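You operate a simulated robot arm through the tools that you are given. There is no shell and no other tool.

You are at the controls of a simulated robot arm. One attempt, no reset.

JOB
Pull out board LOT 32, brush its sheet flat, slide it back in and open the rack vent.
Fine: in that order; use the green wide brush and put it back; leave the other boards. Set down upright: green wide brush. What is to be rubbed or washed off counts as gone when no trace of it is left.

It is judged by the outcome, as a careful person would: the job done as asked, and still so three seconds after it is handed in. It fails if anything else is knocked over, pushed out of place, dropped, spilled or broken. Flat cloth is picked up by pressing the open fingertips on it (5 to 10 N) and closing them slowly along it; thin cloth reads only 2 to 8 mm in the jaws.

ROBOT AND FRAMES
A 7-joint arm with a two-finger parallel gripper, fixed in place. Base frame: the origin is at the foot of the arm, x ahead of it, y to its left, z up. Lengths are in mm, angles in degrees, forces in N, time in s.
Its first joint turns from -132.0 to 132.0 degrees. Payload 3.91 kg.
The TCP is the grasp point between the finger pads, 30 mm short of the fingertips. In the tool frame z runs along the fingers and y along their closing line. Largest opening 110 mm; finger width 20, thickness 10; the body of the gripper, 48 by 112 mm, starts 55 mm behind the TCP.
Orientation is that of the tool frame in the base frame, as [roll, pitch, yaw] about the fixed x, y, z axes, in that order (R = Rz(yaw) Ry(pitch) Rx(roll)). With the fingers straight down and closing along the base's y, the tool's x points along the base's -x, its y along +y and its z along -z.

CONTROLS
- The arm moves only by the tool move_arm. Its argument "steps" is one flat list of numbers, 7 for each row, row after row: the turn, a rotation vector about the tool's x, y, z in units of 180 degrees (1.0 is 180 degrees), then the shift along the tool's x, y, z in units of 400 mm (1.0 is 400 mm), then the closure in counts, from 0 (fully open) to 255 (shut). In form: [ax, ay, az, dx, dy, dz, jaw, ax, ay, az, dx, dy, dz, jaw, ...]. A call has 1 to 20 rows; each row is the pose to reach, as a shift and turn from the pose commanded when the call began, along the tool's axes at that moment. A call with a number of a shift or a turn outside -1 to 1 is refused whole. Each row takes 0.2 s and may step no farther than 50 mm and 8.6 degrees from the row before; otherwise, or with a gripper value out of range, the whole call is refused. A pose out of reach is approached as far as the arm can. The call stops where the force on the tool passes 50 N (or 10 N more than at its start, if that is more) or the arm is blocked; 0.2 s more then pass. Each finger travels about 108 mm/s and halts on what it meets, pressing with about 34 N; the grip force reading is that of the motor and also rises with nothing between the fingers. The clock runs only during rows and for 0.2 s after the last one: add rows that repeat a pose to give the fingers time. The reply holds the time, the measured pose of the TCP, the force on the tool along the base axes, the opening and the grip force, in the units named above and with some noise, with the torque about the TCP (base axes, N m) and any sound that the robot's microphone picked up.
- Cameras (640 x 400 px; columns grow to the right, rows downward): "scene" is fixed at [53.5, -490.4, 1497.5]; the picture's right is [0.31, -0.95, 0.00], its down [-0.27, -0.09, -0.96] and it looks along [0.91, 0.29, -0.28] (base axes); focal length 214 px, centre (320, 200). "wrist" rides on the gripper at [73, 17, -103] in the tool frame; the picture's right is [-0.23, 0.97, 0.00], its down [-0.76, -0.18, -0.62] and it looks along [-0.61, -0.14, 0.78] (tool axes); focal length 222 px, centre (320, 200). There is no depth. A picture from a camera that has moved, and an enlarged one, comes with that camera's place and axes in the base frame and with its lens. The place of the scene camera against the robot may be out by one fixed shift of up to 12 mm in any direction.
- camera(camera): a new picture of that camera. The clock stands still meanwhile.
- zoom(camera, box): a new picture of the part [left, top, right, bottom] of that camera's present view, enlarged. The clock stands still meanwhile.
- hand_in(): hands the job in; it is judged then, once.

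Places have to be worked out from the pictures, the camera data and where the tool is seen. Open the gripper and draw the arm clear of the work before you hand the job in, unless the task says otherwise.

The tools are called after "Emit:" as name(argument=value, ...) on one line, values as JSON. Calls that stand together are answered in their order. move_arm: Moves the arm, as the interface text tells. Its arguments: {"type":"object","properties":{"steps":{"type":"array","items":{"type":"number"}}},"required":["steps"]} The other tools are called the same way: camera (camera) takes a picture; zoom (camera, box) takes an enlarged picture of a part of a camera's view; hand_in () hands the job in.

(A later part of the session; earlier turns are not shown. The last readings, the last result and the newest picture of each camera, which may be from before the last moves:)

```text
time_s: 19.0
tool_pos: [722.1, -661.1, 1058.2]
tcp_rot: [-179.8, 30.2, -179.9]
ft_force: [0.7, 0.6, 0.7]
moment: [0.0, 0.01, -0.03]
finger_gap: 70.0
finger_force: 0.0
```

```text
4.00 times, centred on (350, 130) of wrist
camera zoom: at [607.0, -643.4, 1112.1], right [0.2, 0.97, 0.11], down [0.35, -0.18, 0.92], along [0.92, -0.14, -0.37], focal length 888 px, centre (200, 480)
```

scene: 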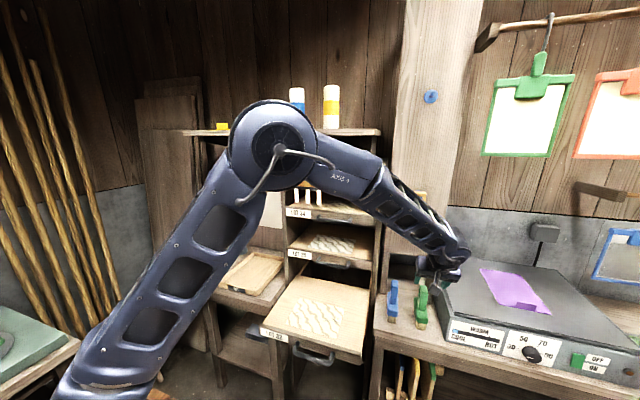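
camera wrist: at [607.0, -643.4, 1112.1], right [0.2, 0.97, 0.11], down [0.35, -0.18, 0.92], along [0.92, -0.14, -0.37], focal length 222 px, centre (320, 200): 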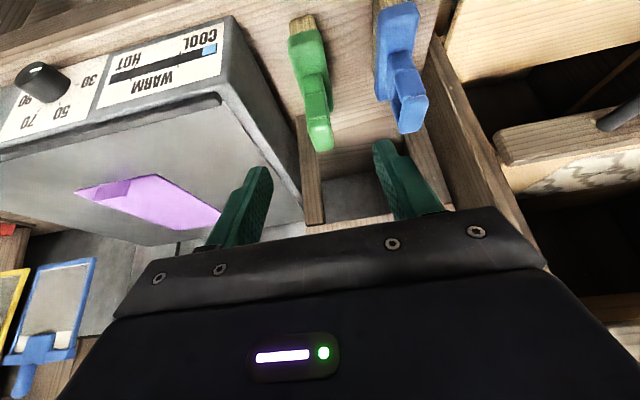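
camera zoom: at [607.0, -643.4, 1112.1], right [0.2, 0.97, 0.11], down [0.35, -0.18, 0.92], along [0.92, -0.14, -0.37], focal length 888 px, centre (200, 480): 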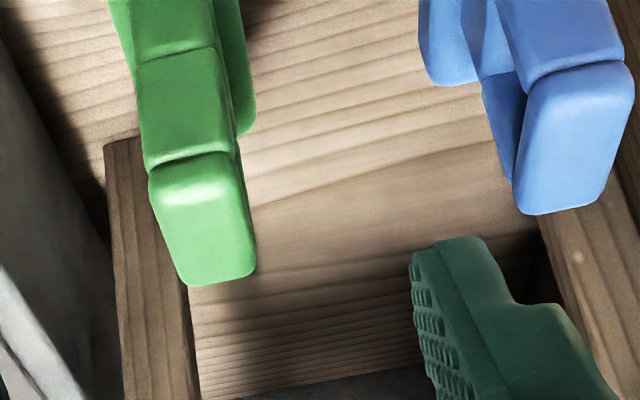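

From this close view the brush handle is centred near x≈824, y≈−663, top z≈950, neck z≈870–903. I advance 130 mm along the tool axis and check alignment before the final approach.

Emit:
move_arm(steps=[0, 0, 0, -0.0046, -0.0012, 0.08, 93, 0, 0, 0, -0.0093, -0.0025, 0.16, 93, 0, 0, 0, -0.0139, -0.0037, 0.24, 93, 0, 0, 0, -0.0185, -0.005, 0.325, 93])

Emit:
camera(camera="wrist")

Emit:
zoom(camera="scene", box=[375, 240, 485, 330])

```text
time_s: 20.0
tool_pos: [794.1, -664.0, 950.0]
tcp_rot: [-179.9, 30.0, 179.9]
ft_force: [0.0, 0.1, 1.2]
moment: [-0.04, 0.0, 0.0]
finger_gap: 70.0
finger_force: 0.0
```

```text
taken
camera wrist: at [678.1, -647.2, 1003.5], right [0.2, 0.97, 0.11], down [0.35, -0.18, 0.92], along [0.92, -0.14, -0.37], focal length 222 px, centre (320, 200)
```

wrist: 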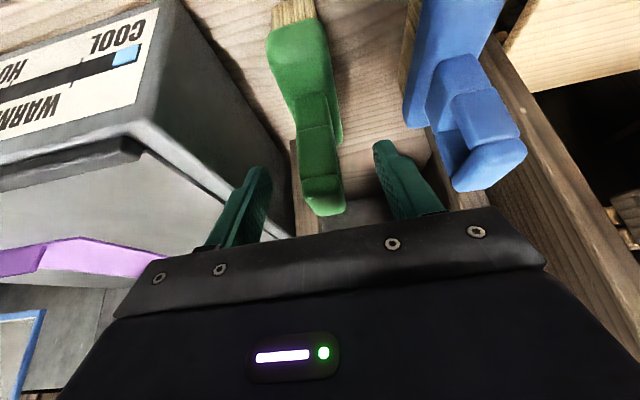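

```text
4.44 times, centred on (430, 285) of scene
camera zoom: at [53.5, -490.4, 1497.5], right [0.31, -0.95, 0.0], down [-0.27, -0.09, -0.96], along [0.91, 0.29, -0.28], focal length 953 px, centre (-169, -178)
```

zoom: 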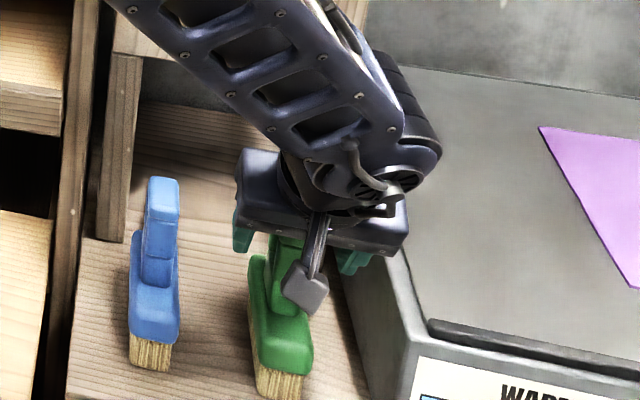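

The handle is centred between the fingers. I advance the final 43 mm and then close.

Emit:
move_arm(steps=[0, 0, 0, 0, -0.0025, 0.04, 93, 0, 0, 0, 0, -0.0025, 0.08, 93, 0, 0, 0, 0, -0.0025, 0.1075, 93])

Emit:
camera(camera="wrist")

Emit:
zoom(camera="scene", box=[385, 250, 465, 330])

```text
time_s: 20.8
tool_pos: [814.6, -663.5, 912.5]
tcp_rot: [-180.0, 29.9, 179.8]
ft_force: [0.0, -0.3, 0.1]
moment: [0.0, 0.0, 0.04]
finger_gap: 69.9
finger_force: 0.1
```

```text
taken
camera wrist: at [699.5, -646.1, 966.0], right [0.2, 0.97, 0.11], down [0.35, -0.18, 0.92], along [0.92, -0.14, -0.37], focal length 222 px, centre (320, 200)
```

wrist: 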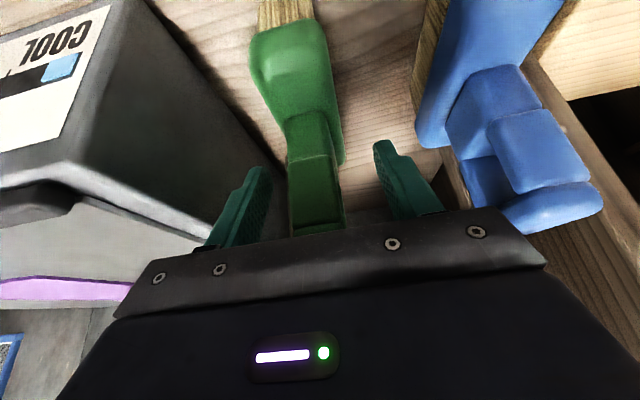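

```text
5.00 times, centred on (425, 290) of scene
camera zoom: at [53.5, -490.4, 1497.5], right [0.31, -0.95, 0.0], down [-0.27, -0.09, -0.96], along [0.91, 0.29, -0.28], focal length 1072 px, centre (-205, -250)
```

zoom: 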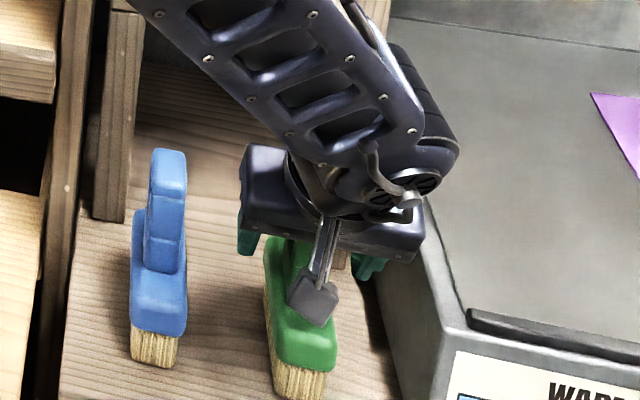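

The handle looks a few mm toward −y of the jaw centre; I zoom to measure before closing.

Emit:
zoom(camera="wrist", box=[230, 100, 430, 225])

```text
3.20 times, centred on (330, 162) of wrist
camera zoom: at [699.5, -646.1, 966.0], right [0.2, 0.97, 0.11], down [0.35, -0.18, 0.92], along [0.92, -0.14, -0.37], focal length 711 px, centre (288, 320)
```

zoom: 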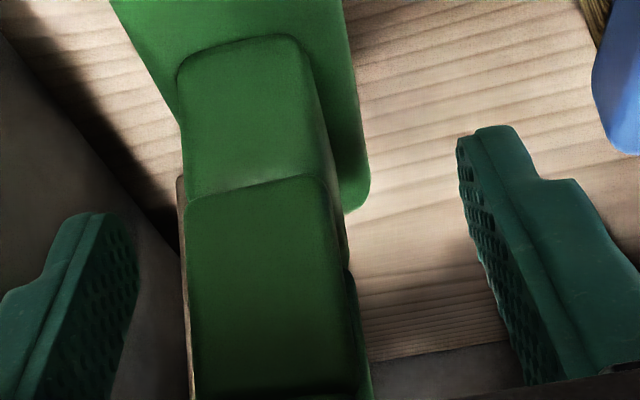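

The handle centre computes to y≈−664, matching the tool. I close the jaws slowly.

Emit:
move_arm(steps=[0, 0, 0, 0, 0, 0, 120, 0, 0, 0, 0, 0, 0, 150, 0, 0, 0, 0, 0, 0, 175, 0, 0, 0, 0, 0, 0, 190, 0, 0, 0, 0, 0, 0, 200, 0, 0, 0, 0, 0, 0, 210, 0, 0, 0, 0, 0, 0, 225, 0, 0, 0, 0, 0, 0, 240, 0, 0, 0, 0, 0, 0, 240])

Emit:
camera(camera="wrist")

```text
time_s: 22.8
tool_pos: [813.7, -663.0, 911.1]
tcp_rot: [-179.9, 30.1, 179.9]
ft_force: [-0.1, 0.9, 0.3]
moment: [0.03, 0.0, -0.04]
finger_gap: 25.9
finger_force: 34.3
```

```text
taken
camera wrist: at [699.3, -646.1, 965.9], right [0.2, 0.97, 0.11], down [0.35, -0.18, 0.92], along [0.92, -0.14, -0.37], focal length 222 px, centre (320, 200)
```

wrist: 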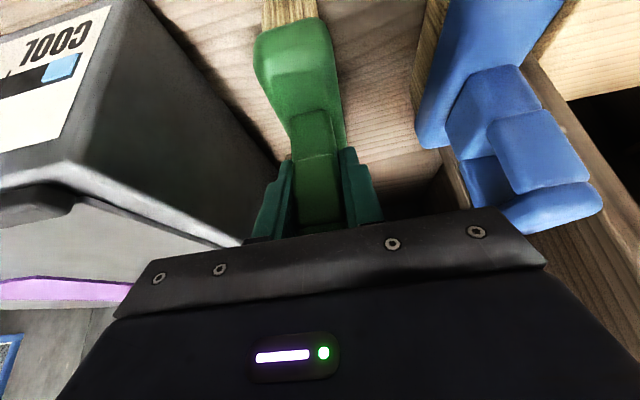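

Firm grip at 25.9 mm, 34 N. I note this pose as the return place and lift straight up 80 mm.

Emit:
move_arm(steps=[0, 0, 0, -0.0125, 0, -0.02165, 240, 0, 0, 0, -0.0375, 0, -0.06495, 240, 0, 0, 0, -0.0625, 0, -0.10825, 240, 0, 0, 0, -0.0875, 0, -0.15155, 240, 0, 0, 0, -0.1, 0, -0.1732, 240])

Emit:
camera(camera="wrist")

Emit:
zoom(camera="scene", box=[375, 240, 485, 330])

```text
time_s: 24.0
tool_pos: [815.1, -662.3, 992.5]
tcp_rot: [-180.0, 30.0, -179.9]
ft_force: [0.4, -0.5, -1.3]
moment: [0.0, 0.02, -0.01]
finger_gap: 26.1
finger_force: 33.4
```

```text
taken
camera wrist: at [700.0, -645.4, 1047.0], right [0.2, 0.97, 0.11], down [0.35, -0.18, 0.92], along [0.92, -0.14, -0.37], focal length 222 px, centre (320, 200)
```

wrist: 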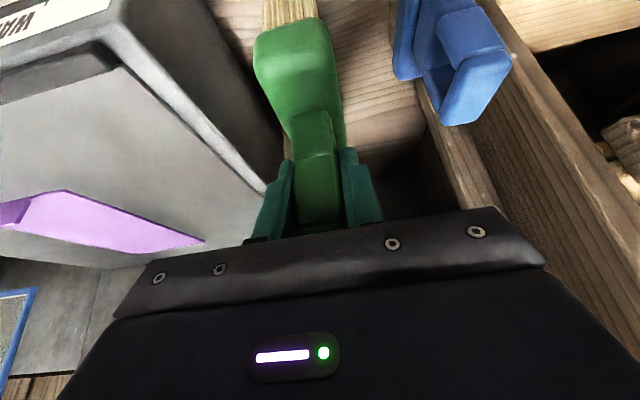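

```text
4.44 times, centred on (430, 285) of scene
camera zoom: at [53.5, -490.4, 1497.5], right [0.31, -0.95, 0.0], down [-0.27, -0.09, -0.96], along [0.91, 0.29, -0.28], focal length 953 px, centre (-169, -178)
```

zoom: 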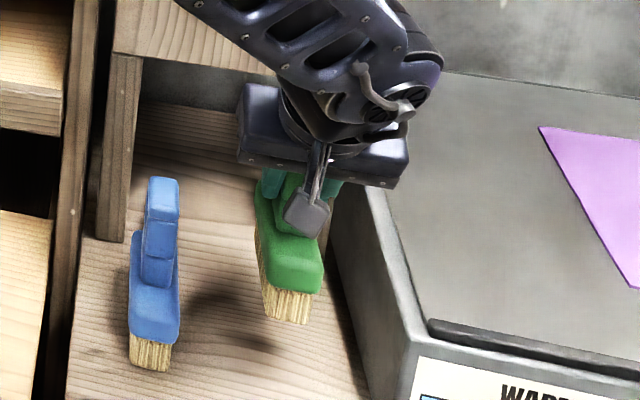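

The brush is held upright. I retreat toward −x clear of the blue brush, then move across to above the pulled-out board.

Emit:
move_arm(steps=[0, 0, 0, 0.0755, 0, -0.0563, 240, 0, 0, 0, 0.151, 0, -0.1125, 240, 0, 0, 0, 0.2265, 0, -0.1688, 240, 0, 0, 0, 0.302, 0, -0.225, 240, 0, 0, 0, 0.302, 0.09, -0.225, 240, 0, 0, 0, 0.302, 0.18, -0.225, 240, 0, 0, 0, 0.302, 0.27, -0.225, 240, 0, 0, 0, 0.302, 0.36, -0.225, 240, 0, 0, 0, 0.302, 0.45, -0.225, 240, 0, 0, 0, 0.302, 0.55, -0.225, 240, 0, 0, 0, 0.302, 0.65, -0.225, 240, 0, 0, 0, 0.302, 0.75, -0.225, 240, 0, 0, 0, 0.302, 0.85, -0.225, 240, 0, 0, 0, 0.302, 0.95, -0.225, 240])

Emit:
camera(camera="wrist")

Emit:
camera(camera="scene")

```text
time_s: 27.0
tool_pos: [662.1, -282.7, 1011.3]
tcp_rot: [180.0, 30.0, 179.8]
ft_force: [-0.6, -0.6, -2.6]
moment: [0.02, 0.0, 0.0]
finger_gap: 26.1
finger_force: 33.8
```

```text
taken
camera wrist: at [548.5, -264.5, 1064.8], right [0.2, 0.97, 0.11], down [0.35, -0.18, 0.92], along [0.92, -0.14, -0.37], focal length 222 px, centre (320, 200)
```

wrist: 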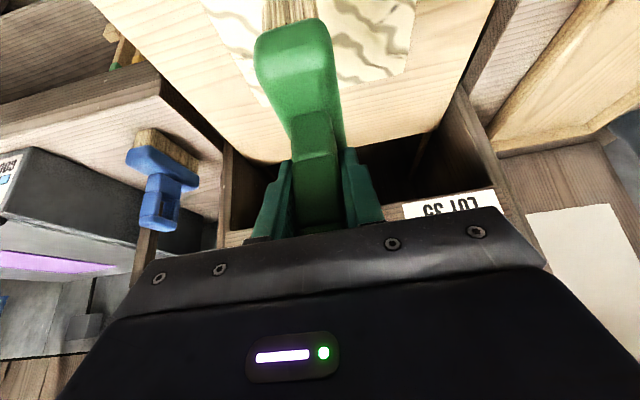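

```text
taken
```

scene: 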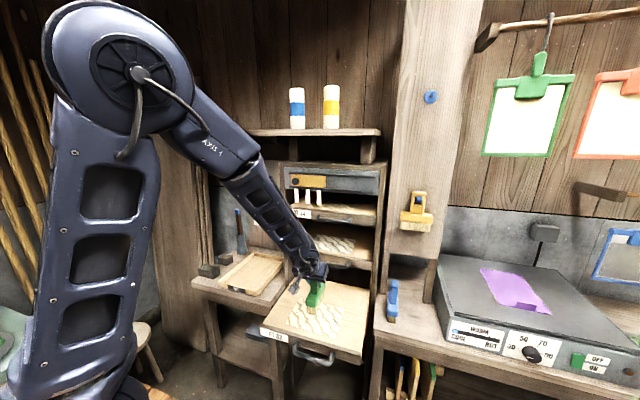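

Brush is above the sheet. I shift to the start of the first stroke (beside the sheet's +y edge) and come down to about 25 mm above the board.

Emit:
move_arm(steps=[0, 0, 0, -0.0054, 0.0897, 0.0031, 240, 0, 0, 0, -0.0108, 0.1794, 0.0063, 240, 0, 0, 0, -0.0162, 0.2691, 0.0094, 240, 0, 0, 0, -0.02165, 0.3588, 0.0125, 240, 0, 0, 0, 0.0191, 0.3588, 0.0829, 240, 0, 0, 0, 0.0596, 0.3588, 0.1532, 240])

Emit:
zoom(camera="scene", box=[250, 260, 380, 360])

Emit:
camera(camera="wrist")

```text
time_s: 28.4
tool_pos: [675.4, -136.8, 945.6]
tcp_rot: [-179.9, 30.0, -180.0]
ft_force: [-0.4, -0.9, -1.2]
moment: [0.0, 0.0, -0.02]
finger_gap: 26.0
finger_force: 33.9
```

```text
4.00 times, centred on (315, 310) of scene
camera zoom: at [53.5, -490.4, 1497.5], right [0.31, -0.95, 0.0], down [-0.27, -0.09, -0.96], along [0.91, 0.29, -0.28], focal length 858 px, centre (340, -240)
```

zoom: 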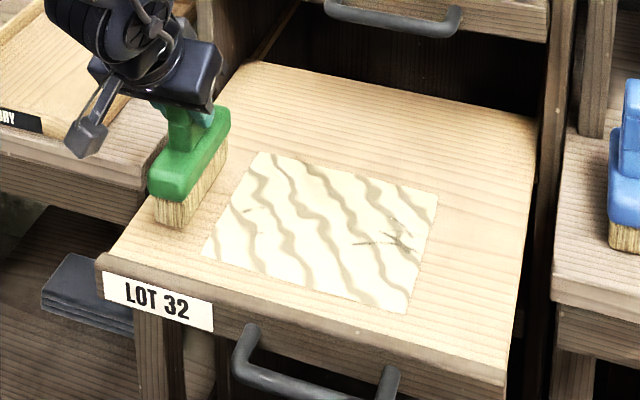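

```text
taken
camera wrist: at [560.9, -120.5, 999.6], right [0.2, 0.97, 0.11], down [0.35, -0.18, 0.92], along [0.92, -0.14, -0.37], focal length 222 px, centre (320, 200)
```

wrist: 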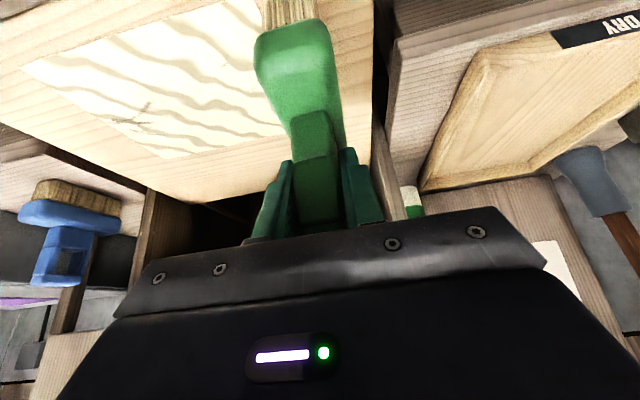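

The whole sheet is visible; bristles reach from about 40 mm in front of the TCP. I descend in small steps to find the contact height beside the sheet.

Emit:
move_arm(steps=[0, 0, 0, 0.0233, 0, 0.0154, 240, 0, 0, 0, 0.0333, 0, 0.0327, 240, 0, 0, 0, 0.0383, 0, 0.0414, 240])

Emit:
zoom(camera="scene", box=[260, 270, 350, 330])

```text
time_s: 29.2
tool_pos: [671.2, -138.4, 922.5]
tcp_rot: [179.9, 30.0, 179.9]
ft_force: [-0.1, -0.2, -1.2]
moment: [0.03, 0.0, -0.01]
finger_gap: 25.7
finger_force: 34.1
```

```text
6.67 times, centred on (305, 300) of scene
camera zoom: at [53.5, -490.4, 1497.5], right [0.31, -0.95, 0.0], down [-0.27, -0.09, -0.96], along [0.91, 0.29, -0.28], focal length 1430 px, centre (420, -467)
```

zoom: 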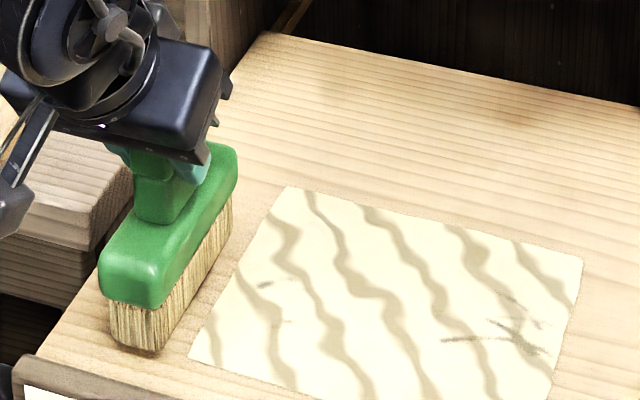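

No contact yet (−1.2 N is the brush's weight). I continue down 2 mm at a time.

Emit:
move_arm(steps=[0, 0, 0, 0.0013, 0, 0.0022, 240, 0, 0, 0, 0.0025, 0, 0.0043, 240])

Emit:
move_arm(steps=[0, 0, 0, 0.0013, 0, 0.0022, 240, 0, 0, 0, 0.0025, 0, 0.0043, 240])

Emit:
move_arm(steps=[0, 0, 0, 0.0013, 0, 0.0022, 240, 0, 0, 0, 0.0025, 0, 0.0043, 240])

```text
time_s: 29.8
tool_pos: [670.7, -137.4, 919.7]
tcp_rot: [179.9, 29.9, 179.9]
ft_force: [0.0, -0.6, -2.0]
moment: [0.01, 0.05, 0.01]
finger_gap: 26.0
finger_force: 34.2
```

```text
time_s: 30.4
tool_pos: [670.7, -137.6, 918.6]
tcp_rot: [-179.9, 30.0, 179.9]
ft_force: [-0.3, -1.3, -1.4]
moment: [0.02, -0.01, 0.01]
finger_gap: 25.8
finger_force: 34.2
```

```text
time_s: 31.0
tool_pos: [670.8, -138.1, 916.5]
tcp_rot: [-180.0, 30.0, 179.9]
ft_force: [0.5, -0.3, -0.9]
moment: [0.02, 0.04, 0.01]
finger_gap: 26.0
finger_force: 34.7
```

Still free at TCP z≈916.5. I continue down in 2 mm steps.

Emit:
move_arm(steps=[0, 0, 0, 0.0013, 0, 0.0022, 240, 0, 0, 0, 0.0025, 0, 0.0043, 240])

Emit:
move_arm(steps=[0, 0, 0, 0.0013, 0, 0.0022, 240, 0, 0, 0, 0.0025, 0, 0.0043, 240])

Emit:
move_arm(steps=[0, 0, 0, 0.0013, 0, 0.0022, 240, 0, 0, 0, 0.0025, 0, 0.0043, 240])

Emit:
zoom(camera="scene", box=[260, 270, 350, 330])

```text
time_s: 31.6
tool_pos: [670.1, -137.4, 914.5]
tcp_rot: [180.0, 30.0, 179.9]
ft_force: [0.3, 0.2, -3.1]
moment: [0.01, 0.0, 0.01]
finger_gap: 26.0
finger_force: 34.3
```

```text
time_s: 32.2
tool_pos: [670.4, -138.7, 913.3]
tcp_rot: [-179.9, 30.0, 180.0]
ft_force: [0.0, -0.6, -1.5]
moment: [0.01, -0.01, 0.03]
finger_gap: 26.0
finger_force: 33.4
```

```text
time_s: 32.8
tool_pos: [670.9, -138.7, 911.6]
tcp_rot: [180.0, 30.1, 179.9]
ft_force: [-1.1, 1.9, 18.3]
moment: [0.18, 0.93, -0.03]
finger_gap: 25.9
finger_force: 33.5
```

```text
6.67 times, centred on (305, 300) of scene
camera zoom: at [53.5, -490.4, 1497.5], right [0.31, -0.95, 0.0], down [-0.27, -0.09, -0.96], along [0.91, 0.29, -0.28], focal length 1430 px, centre (420, -467)
```

zoom: 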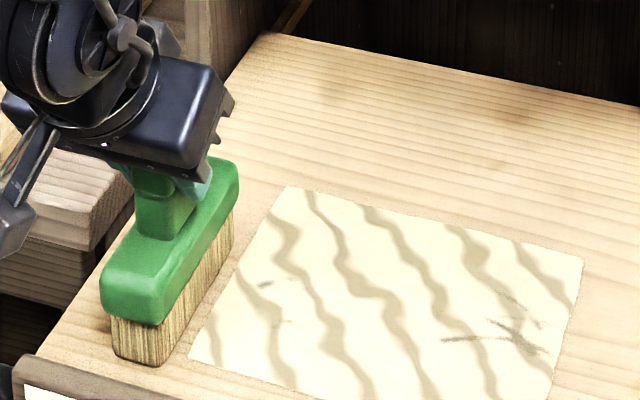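

Contact found at commanded z≈911 (18 N). I ease up 0.5 mm and make the first stroke in −y across the sheet at moderate speed.

Emit:
move_arm(steps=[0, 0, 0, -0.0006, 0, -0.0011, 240, 0, 0, 0, -0.0006, -0.0357, -0.0011, 240, 0, 0, 0, -0.0006, -0.0714, -0.0011, 240, 0, 0, 0, -0.0006, -0.1071, -0.0011, 240, 0, 0, 0, -0.0006, -0.1428, -0.0011, 240, 0, 0, 0, -0.0006, -0.1785, -0.0011, 240])

Emit:
zoom(camera="scene", box=[260, 270, 350, 330])

```text
time_s: 34.2
tool_pos: [671.6, -209.4, 912.0]
tcp_rot: [180.0, 30.0, 179.8]
ft_force: [0.3, 7.5, 23.8]
moment: [0.67, -0.24, -0.15]
finger_gap: 25.7
finger_force: 33.6
```

```text
6.67 times, centred on (305, 300) of scene
camera zoom: at [53.5, -490.4, 1497.5], right [0.31, -0.95, 0.0], down [-0.27, -0.09, -0.96], along [0.91, 0.29, -0.28], focal length 1430 px, centre (420, -467)
```

zoom: 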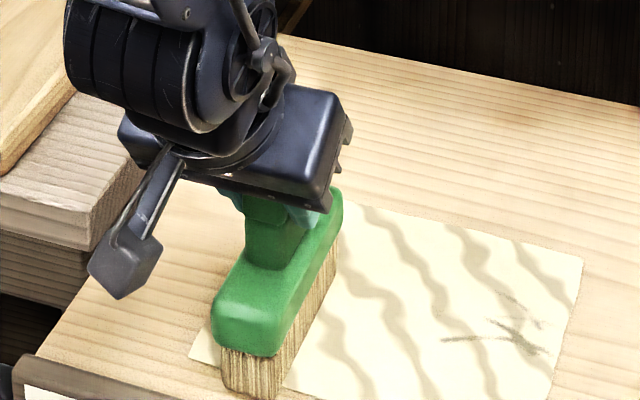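

The brush is pressing about 24 N on the sheet with 7.5 N drag; I ease up another 0.5 mm and finish the stroke past the −y edge.

Emit:
move_arm(steps=[0, 0, 0, -0.0006, -0.0358, -0.0011, 240, 0, 0, 0, -0.0006, -0.0716, -0.0011, 240, 0, 0, 0, -0.0006, -0.1074, -0.0011, 240, 0, 0, 0, -0.0006, -0.1432, -0.0011, 240, 0, 0, 0, -0.0006, -0.179, -0.0011, 240, 0, 0, 0, -0.0006, -0.2148, -0.0011, 240, 0, 0, 0, -0.0006, -0.2506, -0.0011, 240, 0, 0, 0, -0.0006, -0.2864, -0.0011, 240, 0, 0, 0, -0.0006, -0.3222, -0.0011, 240, 0, 0, 0, -0.0006, -0.358, -0.0011, 240, 0, 0, 0, -0.0006, -0.3938, -0.0011, 240, 0, 0, 0, -0.0006, -0.4296, -0.0011, 240, 0, 0, 0, -0.0006, -0.465, -0.0011, 240])

Emit:
zoom(camera="scene", box=[270, 270, 380, 345])

Emit:
camera(camera="wrist")

```text
time_s: 37.0
tool_pos: [671.1, -396.6, 911.6]
tcp_rot: [180.0, 30.1, -180.0]
ft_force: [0.1, 0.1, -1.5]
moment: [-0.02, -0.01, 0.01]
finger_gap: 26.0
finger_force: 34.4
```

```text
5.33 times, centred on (325, 308) of scene
camera zoom: at [53.5, -490.4, 1497.5], right [0.31, -0.95, 0.0], down [-0.27, -0.09, -0.96], along [0.91, 0.29, -0.28], focal length 1144 px, centre (293, -373)
```

zoom: 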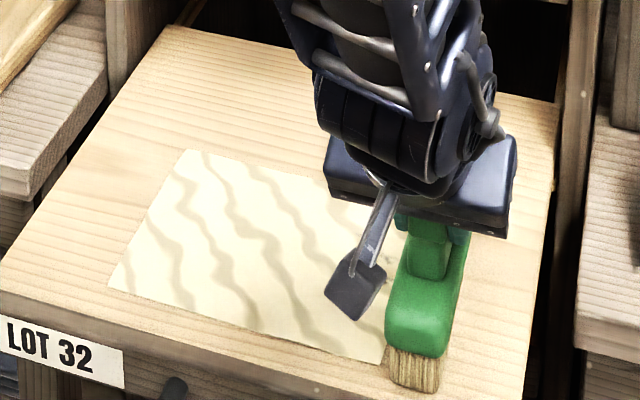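

```text
taken
camera wrist: at [556.0, -378.9, 966.9], right [0.2, 0.97, 0.11], down [0.35, -0.18, 0.92], along [0.92, -0.14, -0.37], focal length 222 px, centre (320, 200)
```

wrist: 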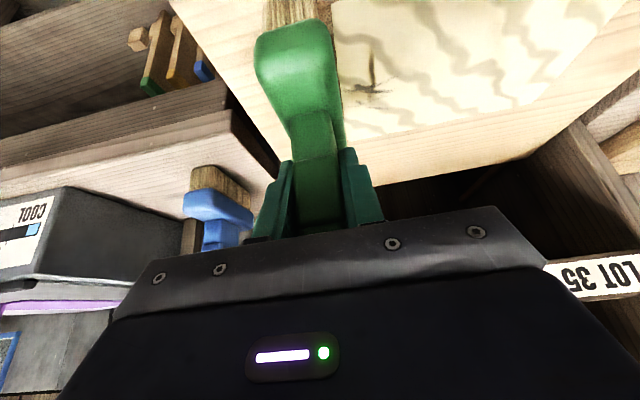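

The waves look somewhat fainter; I zoom in to judge how much one pass removed.

Emit:
zoom(camera="scene", box=[280, 285, 350, 345])

Emit:
zoom(camera="wrist", box=[320, 0, 560, 150])

```text
6.67 times, centred on (315, 315) of scene
camera zoom: at [53.5, -490.4, 1497.5], right [0.31, -0.95, 0.0], down [-0.27, -0.09, -0.96], along [0.91, 0.29, -0.28], focal length 1430 px, centre (353, -567)
```

zoom: 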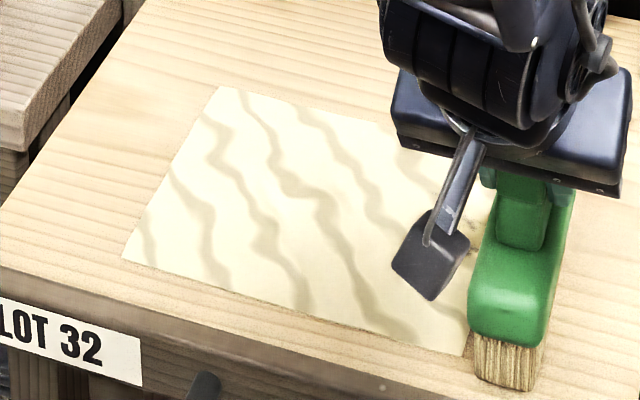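

```text
2.67 times, centred on (440, 75) of wrist
camera zoom: at [556.0, -378.9, 966.9], right [0.2, 0.97, 0.11], down [0.35, -0.18, 0.92], along [0.92, -0.14, -0.37], focal length 592 px, centre (0, 533)
```

zoom: 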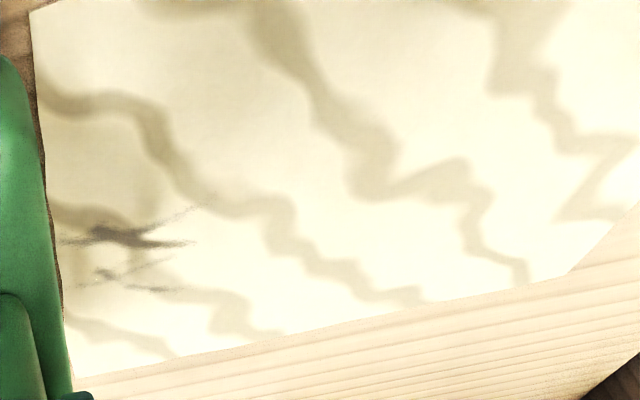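

I lift, shift 58 mm inward to the far strip, lower to the same height and stroke back in +y.

Emit:
move_arm(steps=[0, 0, 0, -0.0188, 0, -0.0325, 240, 0, 0, 0, -0.0816, 0, 0.0038, 240, 0, 0, 0, -0.1444, 0, 0.04, 240, 0, 0, 0, -0.1319, 0, 0.0617, 240, 0, 0, 0, -0.1254, 0, 0.0729, 240, 0, 0, 0, -0.1254, 0.0461, 0.0729, 240, 0, 0, 0, -0.1254, 0.0922, 0.0729, 240, 0, 0, 0, -0.1254, 0.1383, 0.0729, 240, 0, 0, 0, -0.1254, 0.1844, 0.0729, 240, 0, 0, 0, -0.1254, 0.2305, 0.0729, 240, 0, 0, 0, -0.1254, 0.2766, 0.0729, 240, 0, 0, 0, -0.1254, 0.3227, 0.0729, 240])

Emit:
zoom(camera="scene", box=[270, 270, 380, 345])

```text
time_s: 39.6
tool_pos: [730.0, -266.6, 912.9]
tcp_rot: [-180.0, 30.0, 179.9]
ft_force: [-0.4, -0.7, -1.9]
moment: [-0.01, 0.03, 0.04]
finger_gap: 26.0
finger_force: 34.6
```

```text
5.33 times, centred on (325, 308) of scene
camera zoom: at [53.5, -490.4, 1497.5], right [0.31, -0.95, 0.0], down [-0.27, -0.09, -0.96], along [0.91, 0.29, -0.28], focal length 1144 px, centre (293, -373)
```

zoom: 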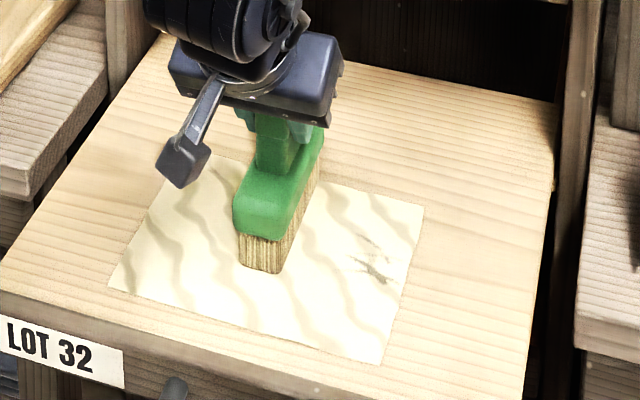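

No contact here (z reads 912.9), so I lower in 0.5–0.7 mm steps until there is a light press.

Emit:
move_arm(steps=[0, 0, 0, 0.0013, 0, 0.0022, 240])

Emit:
move_arm(steps=[0, 0, 0, 0.0007, 0, 0.0013, 240])

```text
time_s: 40.0
tool_pos: [730.9, -266.8, 912.3]
tcp_rot: [179.9, 30.1, -180.0]
ft_force: [-0.2, 1.0, 6.4]
moment: [0.08, 0.34, 0.03]
finger_gap: 26.1
finger_force: 34.0
```

```text
time_s: 40.4
tool_pos: [729.6, -265.5, 912.0]
tcp_rot: [180.0, 30.1, 179.9]
ft_force: [0.2, -0.2, 13.5]
moment: [0.1, 0.69, -0.01]
finger_gap: 25.8
finger_force: 34.5
```

The moment shows only the near end of the bristles is touching, so I tilt the tool by 0.5° about y to level the brush and read again.

Emit:
move_arm(steps=[0, 0.0014, 0, 0, 0, 0, 240, 0, 0.0028, 0, 0, 0, 0, 240])

Emit:
move_arm(steps=[0, 0.0014, 0, 0, 0, 0, 240, 0, 0.0028, 0, 0, 0, 0, 240])

```text
time_s: 41.0
tool_pos: [729.4, -265.1, 911.6]
tcp_rot: [-179.9, 29.7, 180.0]
ft_force: [0.9, -0.5, 22.4]
moment: [0.04, -0.66, 0.01]
finger_gap: 26.0
finger_force: 34.0
```

```text
time_s: 41.6
tool_pos: [729.3, -266.5, 911.3]
tcp_rot: [-180.0, 29.1, 180.0]
ft_force: [2.1, -0.1, 27.2]
moment: [0.06, -0.08, 0.04]
finger_gap: 25.9
finger_force: 34.8
```

Contact is now more even (~27 N). I ease up 0.6 mm and stroke this far strip in +y and then back across to −y.

Emit:
move_arm(steps=[0, 0, 0, -0.0007, 0.0457, -0.0013, 240, 0, 0, 0, -0.0007, 0.0914, -0.0013, 240, 0, 0, 0, -0.0007, 0.1371, -0.0013, 240, 0, 0, 0, -0.0007, 0.1829, -0.0013, 240, 0, 0, 0, -0.0007, 0.2286, -0.0013, 240, 0, 0, 0, -0.0007, 0.2743, -0.0013, 240, 0, 0, 0, -0.0007, 0.32, -0.0013, 240])

Emit:
zoom(camera="scene", box=[270, 270, 380, 345])

```text
time_s: 43.2
tool_pos: [728.4, -139.4, 910.1]
tcp_rot: [180.0, 28.9, 179.9]
ft_force: [0.5, -0.3, -1.4]
moment: [0.04, 0.06, 0.03]
finger_gap: 26.0
finger_force: 33.8
```

```text
5.33 times, centred on (325, 308) of scene
camera zoom: at [53.5, -490.4, 1497.5], right [0.31, -0.95, 0.0], down [-0.27, -0.09, -0.96], along [0.91, 0.29, -0.28], focal length 1144 px, centre (293, -373)
```

zoom: 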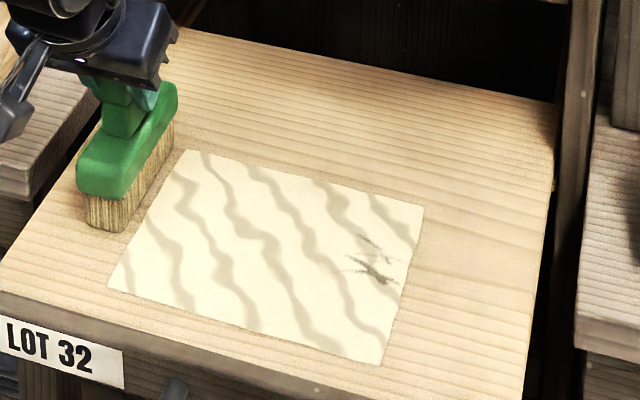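

Contact was lost near the end (the brush slid up slightly in the grip). I zoom on the sheet to judge progress by area.

Emit:
zoom(camera="scene", box=[284, 290, 350, 340])

Emit:
camera(camera="wrist")

Emit:
zoom(camera="wrist", box=[0, 0, 270, 169])

```text
8.00 times, centred on (317, 315) of scene
camera zoom: at [53.5, -490.4, 1497.5], right [0.31, -0.95, 0.0], down [-0.27, -0.09, -0.96], along [0.91, 0.29, -0.28], focal length 1716 px, centre (344, -720)
```

zoom: 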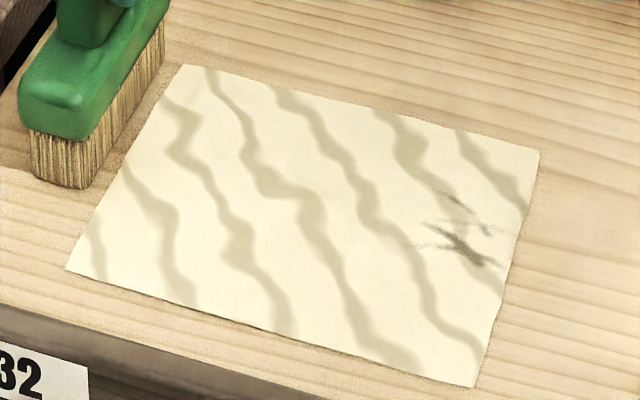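

```text
taken
camera wrist: at [615.2, -121.5, 966.5], right [0.2, 0.97, 0.11], down [0.36, -0.18, 0.91], along [0.91, -0.14, -0.39], focal length 222 px, centre (320, 200)
```

wrist: 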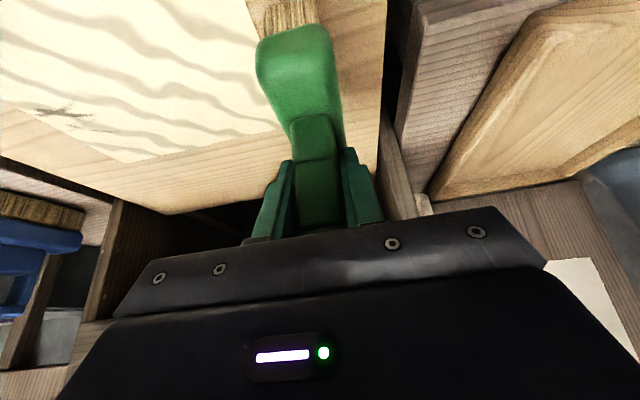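

```text
2.37 times, centred on (135, 84) of wrist
camera zoom: at [615.2, -121.5, 966.5], right [0.2, 0.97, 0.11], down [0.36, -0.18, 0.91], along [0.91, -0.14, -0.39], focal length 526 px, centre (758, 473)
```

zoom: 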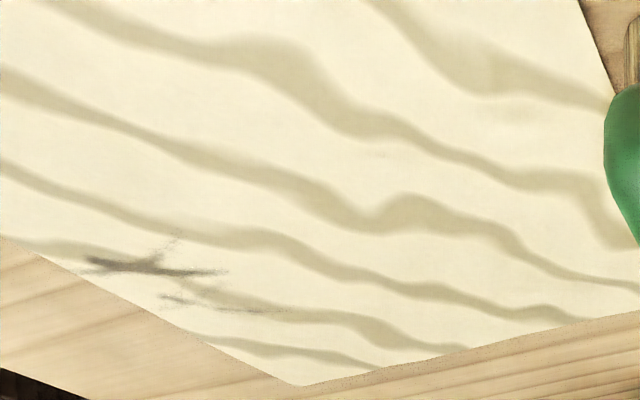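

The creases on the near-left that were under firm contact are gone, while the right crease and waves remain. I move back onto the sheet and re-find a light contact there.

Emit:
move_arm(steps=[0, 0, 0, 0, -0.05, 0, 240, 0, 0, 0, 0, -0.1, 0, 240, 0, 0, 0, 0, -0.13, 0, 240])

Emit:
move_arm(steps=[0, 0, 0, 0.0006, 0, 0.0011, 240, 0, 0, 0, 0.0006, 0, 0.0011, 240])

Emit:
move_arm(steps=[0, 0, 0, 0.0006, 0, 0.0011, 240, 0, 0, 0, 0.0006, 0, 0.0011, 240])

```text
time_s: 44.0
tool_pos: [728.3, -190.8, 911.1]
tcp_rot: [-180.0, 29.0, 180.0]
ft_force: [0.3, 0.3, -2.4]
moment: [-0.02, 0.02, -0.02]
finger_gap: 26.0
finger_force: 34.2
```

```text
time_s: 44.6
tool_pos: [728.3, -189.6, 910.2]
tcp_rot: [180.0, 29.0, 179.8]
ft_force: [-0.4, -1.0, 0.6]
moment: [-0.08, 0.17, 0.01]
finger_gap: 26.1
finger_force: 33.9
```

```text
time_s: 45.2
tool_pos: [729.2, -191.4, 910.4]
tcp_rot: [-180.0, 29.0, 179.9]
ft_force: [-0.5, 1.1, 15.0]
moment: [0.07, 0.75, 0.0]
finger_gap: 26.0
finger_force: 34.1
```

Again near-end contact (moment +0.75). I level by quarter-degree steps, watching the moment.

Emit:
move_arm(steps=[0, 0.0014, 0, -0.0003, 0, -0.0005, 240, 0, 0.0014, 0, -0.0003, 0, -0.0005, 240])

Emit:
move_arm(steps=[0, 0.0014, 0, 0, 0, 0, 240, 0, 0.0014, 0, 0, 0, 0, 240])

```text
time_s: 45.8
tool_pos: [728.9, -190.6, 910.3]
tcp_rot: [-179.9, 28.8, 180.0]
ft_force: [2.3, 2.1, 6.9]
moment: [0.19, -0.78, 0.12]
finger_gap: 25.8
finger_force: 33.9
```

```text
time_s: 46.4
tool_pos: [729.4, -190.4, 910.9]
tcp_rot: [179.9, 28.5, 179.9]
ft_force: [2.0, 0.0, 9.3]
moment: [0.04, -0.93, -0.02]
finger_gap: 26.1
finger_force: 34.6
```

The contact flips from near end to far end within a quarter degree, so I'm close to level. I compare the sheet in the same zoom box as before brushing.

Emit:
zoom(camera="scene", box=[260, 270, 350, 330])

Emit:
zoom(camera="scene", box=[290, 225, 380, 285])

```text
6.67 times, centred on (305, 300) of scene
camera zoom: at [53.5, -490.4, 1497.5], right [0.31, -0.95, 0.0], down [-0.27, -0.09, -0.96], along [0.91, 0.29, -0.28], focal length 1430 px, centre (420, -467)
```

zoom: 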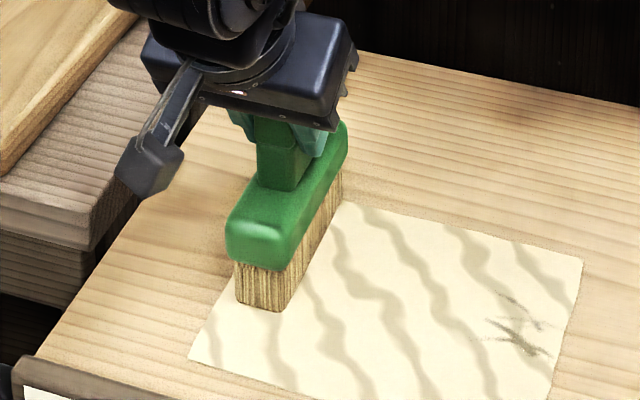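

```text
6.67 times, centred on (335, 255) of scene
camera zoom: at [53.5, -490.4, 1497.5], right [0.31, -0.95, 0.0], down [-0.27, -0.09, -0.96], along [0.91, 0.29, -0.28], focal length 1430 px, centre (220, -167)
```

zoom: 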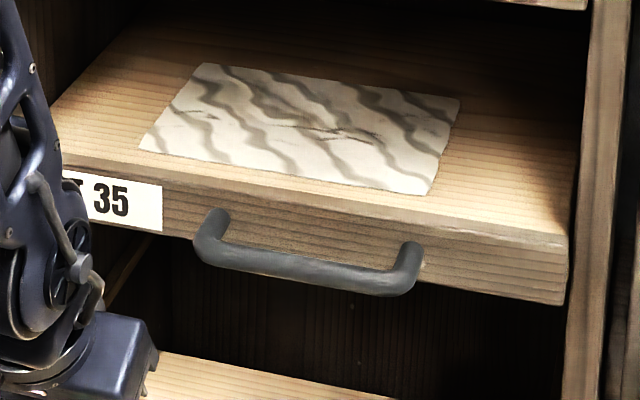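

Compared with before brushing, the waves are lighter and part of the crease is gone, so brushing works where contact is good. I level back a quarter degree, press slightly and stroke the far strip to the −y edge.

Emit:
move_arm(steps=[0, -0.0014, 0, 0.0004, 0, 0.0007, 240, 0, -0.0014, 0, 0.0004, -0.02, 0.0007, 240, 0, -0.0014, 0, 0.0004, -0.05, 0.0007, 240, 0, -0.0014, 0, 0.0004, -0.08, 0.0007, 240])

```text
time_s: 47.4
tool_pos: [727.5, -222.4, 910.1]
tcp_rot: [180.0, 28.7, 179.9]
ft_force: [0.8, 3.6, 9.9]
moment: [0.33, -0.75, 0.21]
finger_gap: 26.3
finger_force: 34.1
```

Emit:
move_arm(steps=[0, -0.0008, 0, 0.0003, -0.02, 0.0005, 240, 0, -0.0014, 0, 0.0006, -0.04, 0.001, 240, 0, -0.0014, 0, 0.0006, -0.07, 0.001, 240])

```text
time_s: 48.2
tool_pos: [727.3, -251.6, 909.9]
tcp_rot: [-179.9, 29.1, 179.9]
ft_force: [1.0, 7.9, 22.8]
moment: [0.57, 0.44, -0.28]
finger_gap: 25.7
finger_force: 33.9
```

Force is now ~24 N and spread along the bristles. I continue this stroke to past the −y edge.

Emit:
move_arm(steps=[0, 0.0005, 0, -0.0002, -0.036, -0.0004, 240, 0, 0.0005, 0, -0.0002, -0.072, -0.0004, 240, 0, 0.0005, 0, -0.0002, -0.108, -0.0004, 240, 0, 0.0005, 0, -0.0002, -0.144, -0.0004, 240, 0, 0.0005, 0, -0.0002, -0.18, -0.0004, 240, 0, 0.0005, 0, -0.0002, -0.216, -0.0004, 240, 0, 0.0005, 0, -0.0002, -0.252, -0.0004, 240])

Emit:
zoom(camera="scene", box=[284, 290, 350, 340])

```text
time_s: 49.8
tool_pos: [728.1, -351.8, 909.9]
tcp_rot: [-180.0, 28.8, 179.9]
ft_force: [-1.8, 3.4, 16.5]
moment: [0.32, -0.26, -0.07]
finger_gap: 26.0
finger_force: 34.1
```

```text
8.00 times, centred on (317, 315) of scene
camera zoom: at [53.5, -490.4, 1497.5], right [0.31, -0.95, 0.0], down [-0.27, -0.09, -0.96], along [0.91, 0.29, -0.28], focal length 1716 px, centre (344, -720)
```

zoom: 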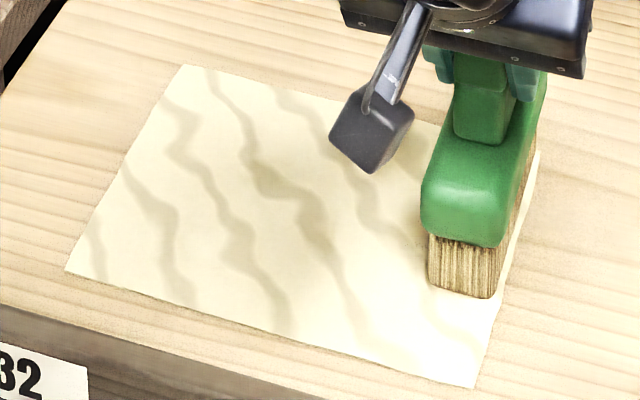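

The waves are clearly fading with even ~18 N contact. I finish past the edge (keeping some overlap), and stroke back in +y over the same strip.

Emit:
move_arm(steps=[0, 0, 0, 0, -0.03, 0, 240, 0, 0, 0, 0, -0.065, 0, 240, 0, 0, 0, 0, -0.03, 0, 240, 0, 0, 0, 0, 0.01, 0, 240, 0, 0, 0, 0, 0.05, 0, 240, 0, 0, 0, 0, 0.09, 0, 240, 0, 0, 0, 0, 0.13, 0, 240, 0, 0, 0, 0, 0.17, 0, 240, 0, 0, 0, 0, 0.21, 0, 240, 0, 0, 0, 0, 0.25, 0, 240])

Emit:
zoom(camera="scene", box=[284, 290, 350, 340])

```text
time_s: 52.0
tool_pos: [728.6, -249.8, 910.3]
tcp_rot: [-180.0, 28.8, 180.0]
ft_force: [0.5, 1.2, 5.6]
moment: [0.13, 0.0, 0.09]
finger_gap: 26.0
finger_force: 33.6
```

```text
8.00 times, centred on (317, 315) of scene
camera zoom: at [53.5, -490.4, 1497.5], right [0.31, -0.95, 0.0], down [-0.27, -0.09, -0.96], along [0.91, 0.29, -0.28], focal length 1716 px, centre (344, -720)
```

zoom: 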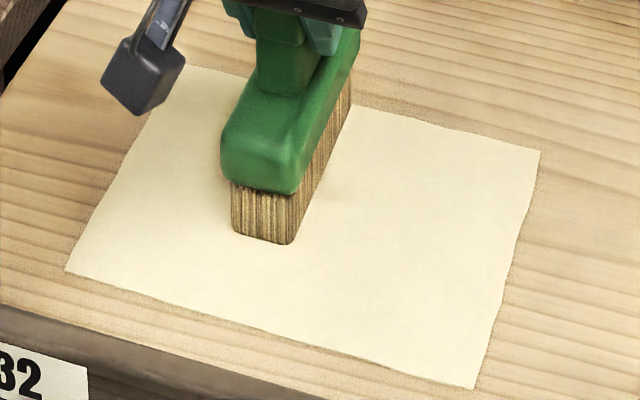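

The waves and creases have vanished. I finish this stroke to the +y edge, then lift the brush and inspect the whole sheet.

Emit:
move_arm(steps=[0, 0, 0, 0.0002, 0.04, 0.0004, 240, 0, 0, 0, 0.0004, 0.08, 0.0007, 240, 0, 0, 0, 0.0004, 0.12, 0.0007, 240, 0, 0, 0, 0.0004, 0.16, 0.0007, 240, 0, 0, 0, 0.0004, 0.2, 0.0007, 240, 0, 0, 0, -0.012, 0.2, -0.0219, 240, 0, 0, 0, -0.0485, 0.2, -0.0875, 240, 0, 0, 0, -0.0848, 0.2, -0.1531, 240])

Emit:
zoom(camera="scene", box=[284, 290, 350, 340])

Emit:
camera(camera="wrist")

```text
time_s: 53.8
tool_pos: [729.7, -172.6, 979.8]
tcp_rot: [-180.0, 28.9, 179.9]
ft_force: [0.1, -1.1, -1.7]
moment: [0.0, 0.0, -0.03]
finger_gap: 25.8
finger_force: 33.9
```

```text
8.00 times, centred on (317, 315) of scene
camera zoom: at [53.5, -490.4, 1497.5], right [0.31, -0.95, 0.0], down [-0.27, -0.09, -0.96], along [0.91, 0.29, -0.28], focal length 1716 px, centre (344, -720)
```

zoom: 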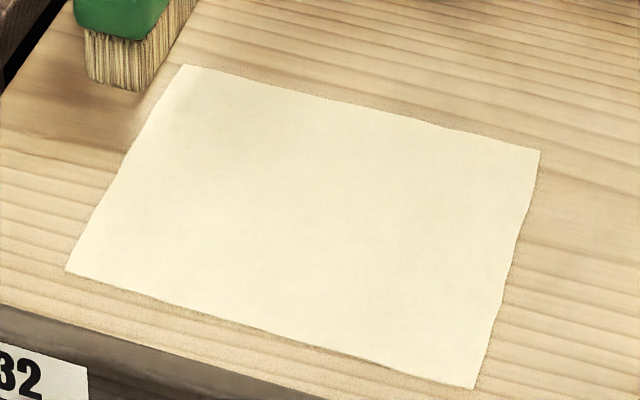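

```text
taken
camera wrist: at [616.1, -155.9, 1035.6], right [0.2, 0.97, 0.11], down [0.37, -0.18, 0.91], along [0.91, -0.14, -0.39], focal length 222 px, centre (320, 200)
```

wrist: 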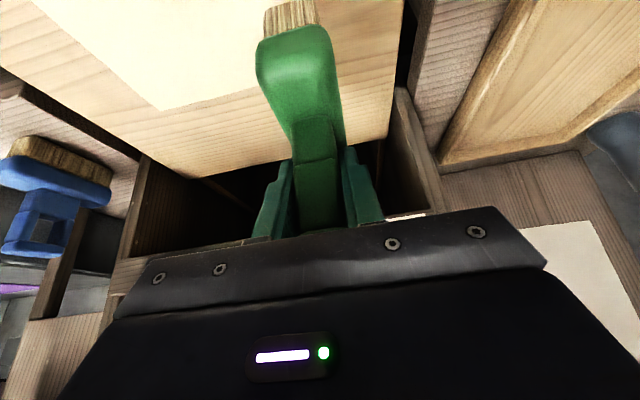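

The sheet is completely clean and flat. Now I carry the brush back: retreat toward −x, then move across to −y toward its place.

Emit:
move_arm(steps=[0, 0, 0, 0.053, 0, -0.0721, 240, 0, 0, 0, 0.106, 0, -0.1442, 240, 0, 0, 0, 0.106, -0.095, -0.1442, 240, 0, 0, 0, 0.106, -0.19, -0.1442, 240, 0, 0, 0, 0.106, -0.285, -0.1442, 240, 0, 0, 0, 0.106, -0.38, -0.1442, 240, 0, 0, 0, 0.106, -0.475, -0.1442, 240, 0, 0, 0, 0.106, -0.57, -0.1442, 240, 0, 0, 0, 0.106, -0.665, -0.1442, 240, 0, 0, 0, 0.106, -0.76, -0.1442, 240, 0, 0, 0, 0.106, -0.855, -0.1442, 240, 0, 0, 0, 0.106, -0.95, -0.1442, 240])

Emit:
camera(camera="scene")

```text
time_s: 56.4
tool_pos: [663.6, -550.7, 1007.7]
tcp_rot: [180.0, 28.9, 180.0]
ft_force: [-0.5, -0.3, -0.4]
moment: [-0.02, 0.04, -0.01]
finger_gap: 26.0
finger_force: 33.5
```

```text
taken
```

scene: 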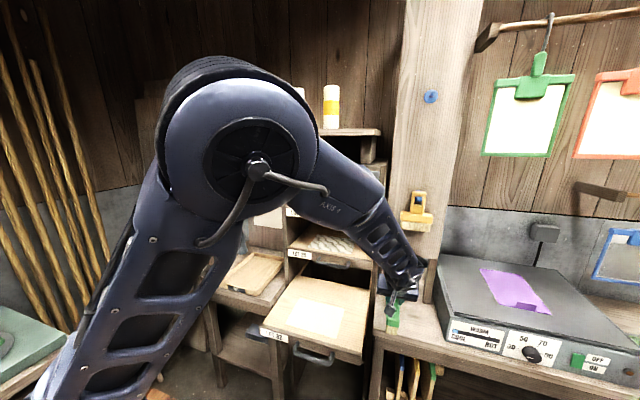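

I continue to y≈−663.5 and then move in over the brush's spot, staying high.

Emit:
move_arm(steps=[0, 0, 0, 0, -0.094, 0, 240, 0, 0, 0, 0, -0.188, 0, 240, 0, 0, 0, 0, -0.282, 0, 240, 0, 0, 0, -0.0826, -0.282, 0.0456, 240, 0, 0, 0, -0.1653, -0.282, 0.0913, 240, 0, 0, 0, -0.2479, -0.282, 0.1369, 240, 0, 0, 0, -0.3305, -0.282, 0.1825, 240])

Emit:
camera(camera="wrist")

Emit:
zoom(camera="scene", box=[375, 240, 485, 330])

```text
time_s: 58.0
tool_pos: [814.3, -665.8, 1009.5]
tcp_rot: [180.0, 28.9, 179.9]
ft_force: [-1.0, -0.5, -1.5]
moment: [0.03, 0.01, 0.03]
finger_gap: 25.7
finger_force: 33.9
```

```text
taken
camera wrist: at [700.6, -649.0, 1066.2], right [0.2, 0.97, 0.11], down [0.37, -0.18, 0.91], along [0.91, -0.14, -0.39], focal length 222 px, centre (320, 200)
```

wrist: 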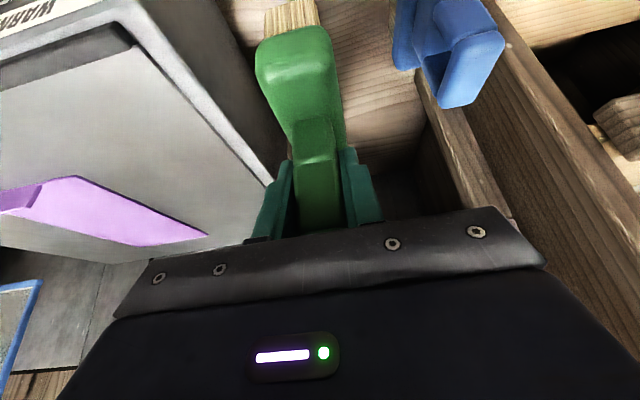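

```text
4.44 times, centred on (430, 285) of scene
camera zoom: at [53.5, -490.4, 1497.5], right [0.31, -0.95, 0.0], down [-0.27, -0.09, -0.96], along [0.91, 0.29, -0.28], focal length 953 px, centre (-169, -178)
```

zoom: 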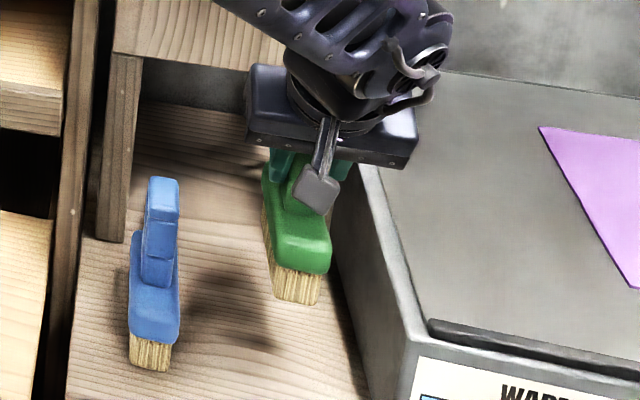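

I descend toward the bench to about 8 mm above contact height, correcting y by 1.5 mm.

Emit:
move_arm(steps=[0, 0, 0, 0.027, 0.0038, 0.049, 240, 0, 0, 0, 0.054, 0.0038, 0.098, 240, 0, 0, 0, 0.0811, 0.0038, 0.147, 240, 0, 0, 0, 0.1081, 0.0038, 0.196, 240])

Emit:
move_arm(steps=[0, 0, 0, 0.0024, 0, 0.0044, 240, 0, 0, 0, 0.0048, 0, 0.0088, 240])

Emit:
zoom(camera="scene", box=[375, 250, 475, 330])

```text
time_s: 59.0
tool_pos: [813.7, -663.8, 920.1]
tcp_rot: [179.9, 28.9, 179.9]
ft_force: [0.0, 0.6, -1.4]
moment: [-0.02, 0.02, 0.02]
finger_gap: 25.9
finger_force: 34.4
```

```text
time_s: 59.6
tool_pos: [813.2, -662.8, 915.4]
tcp_rot: [180.0, 28.9, 179.9]
ft_force: [0.1, 0.3, -1.0]
moment: [0.01, 0.02, 0.02]
finger_gap: 26.0
finger_force: 34.1
```

```text
5.00 times, centred on (425, 290) of scene
camera zoom: at [53.5, -490.4, 1497.5], right [0.31, -0.95, 0.0], down [-0.27, -0.09, -0.96], along [0.91, 0.29, -0.28], focal length 1072 px, centre (-205, -250)
```

zoom: 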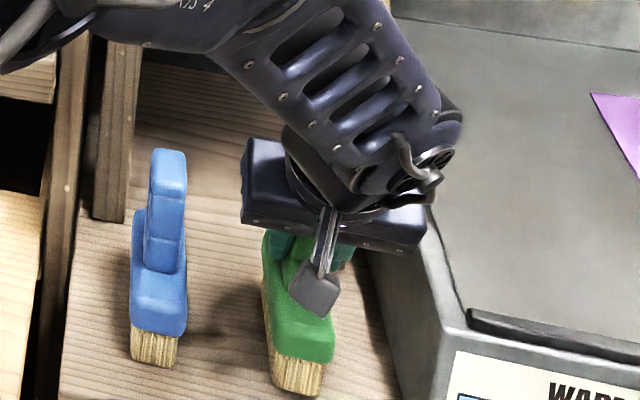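

Nearly down. I lower 1 mm at a time until it touches.

Emit:
move_arm(steps=[0, 0, 0, 0.0012, 0, 0.0022, 240, 0, 0, 0, 0.0024, 0, 0.0044, 240])

Emit:
move_arm(steps=[0, 0, 0, 0.0012, 0, 0.0022, 240])

Emit:
move_arm(steps=[0, 0, 0, 0.0012, 0, 0.0022, 240])

```text
time_s: 60.2
tool_pos: [814.0, -663.1, 912.8]
tcp_rot: [179.9, 28.9, 179.8]
ft_force: [-0.6, 0.3, -1.9]
moment: [0.03, 0.0, -0.01]
finger_gap: 26.2
finger_force: 33.7
```

```text
time_s: 60.6
tool_pos: [814.1, -660.7, 912.4]
tcp_rot: [179.9, 28.9, 179.9]
ft_force: [0.4, 0.4, -0.9]
moment: [-0.01, 0.03, 0.03]
finger_gap: 25.8
finger_force: 34.5
```

```text
time_s: 61.0
tool_pos: [814.1, -662.7, 912.2]
tcp_rot: [-180.0, 28.8, 179.9]
ft_force: [-0.5, -0.3, -1.0]
moment: [0.01, 0.03, -0.01]
finger_gap: 26.1
finger_force: 33.9
```

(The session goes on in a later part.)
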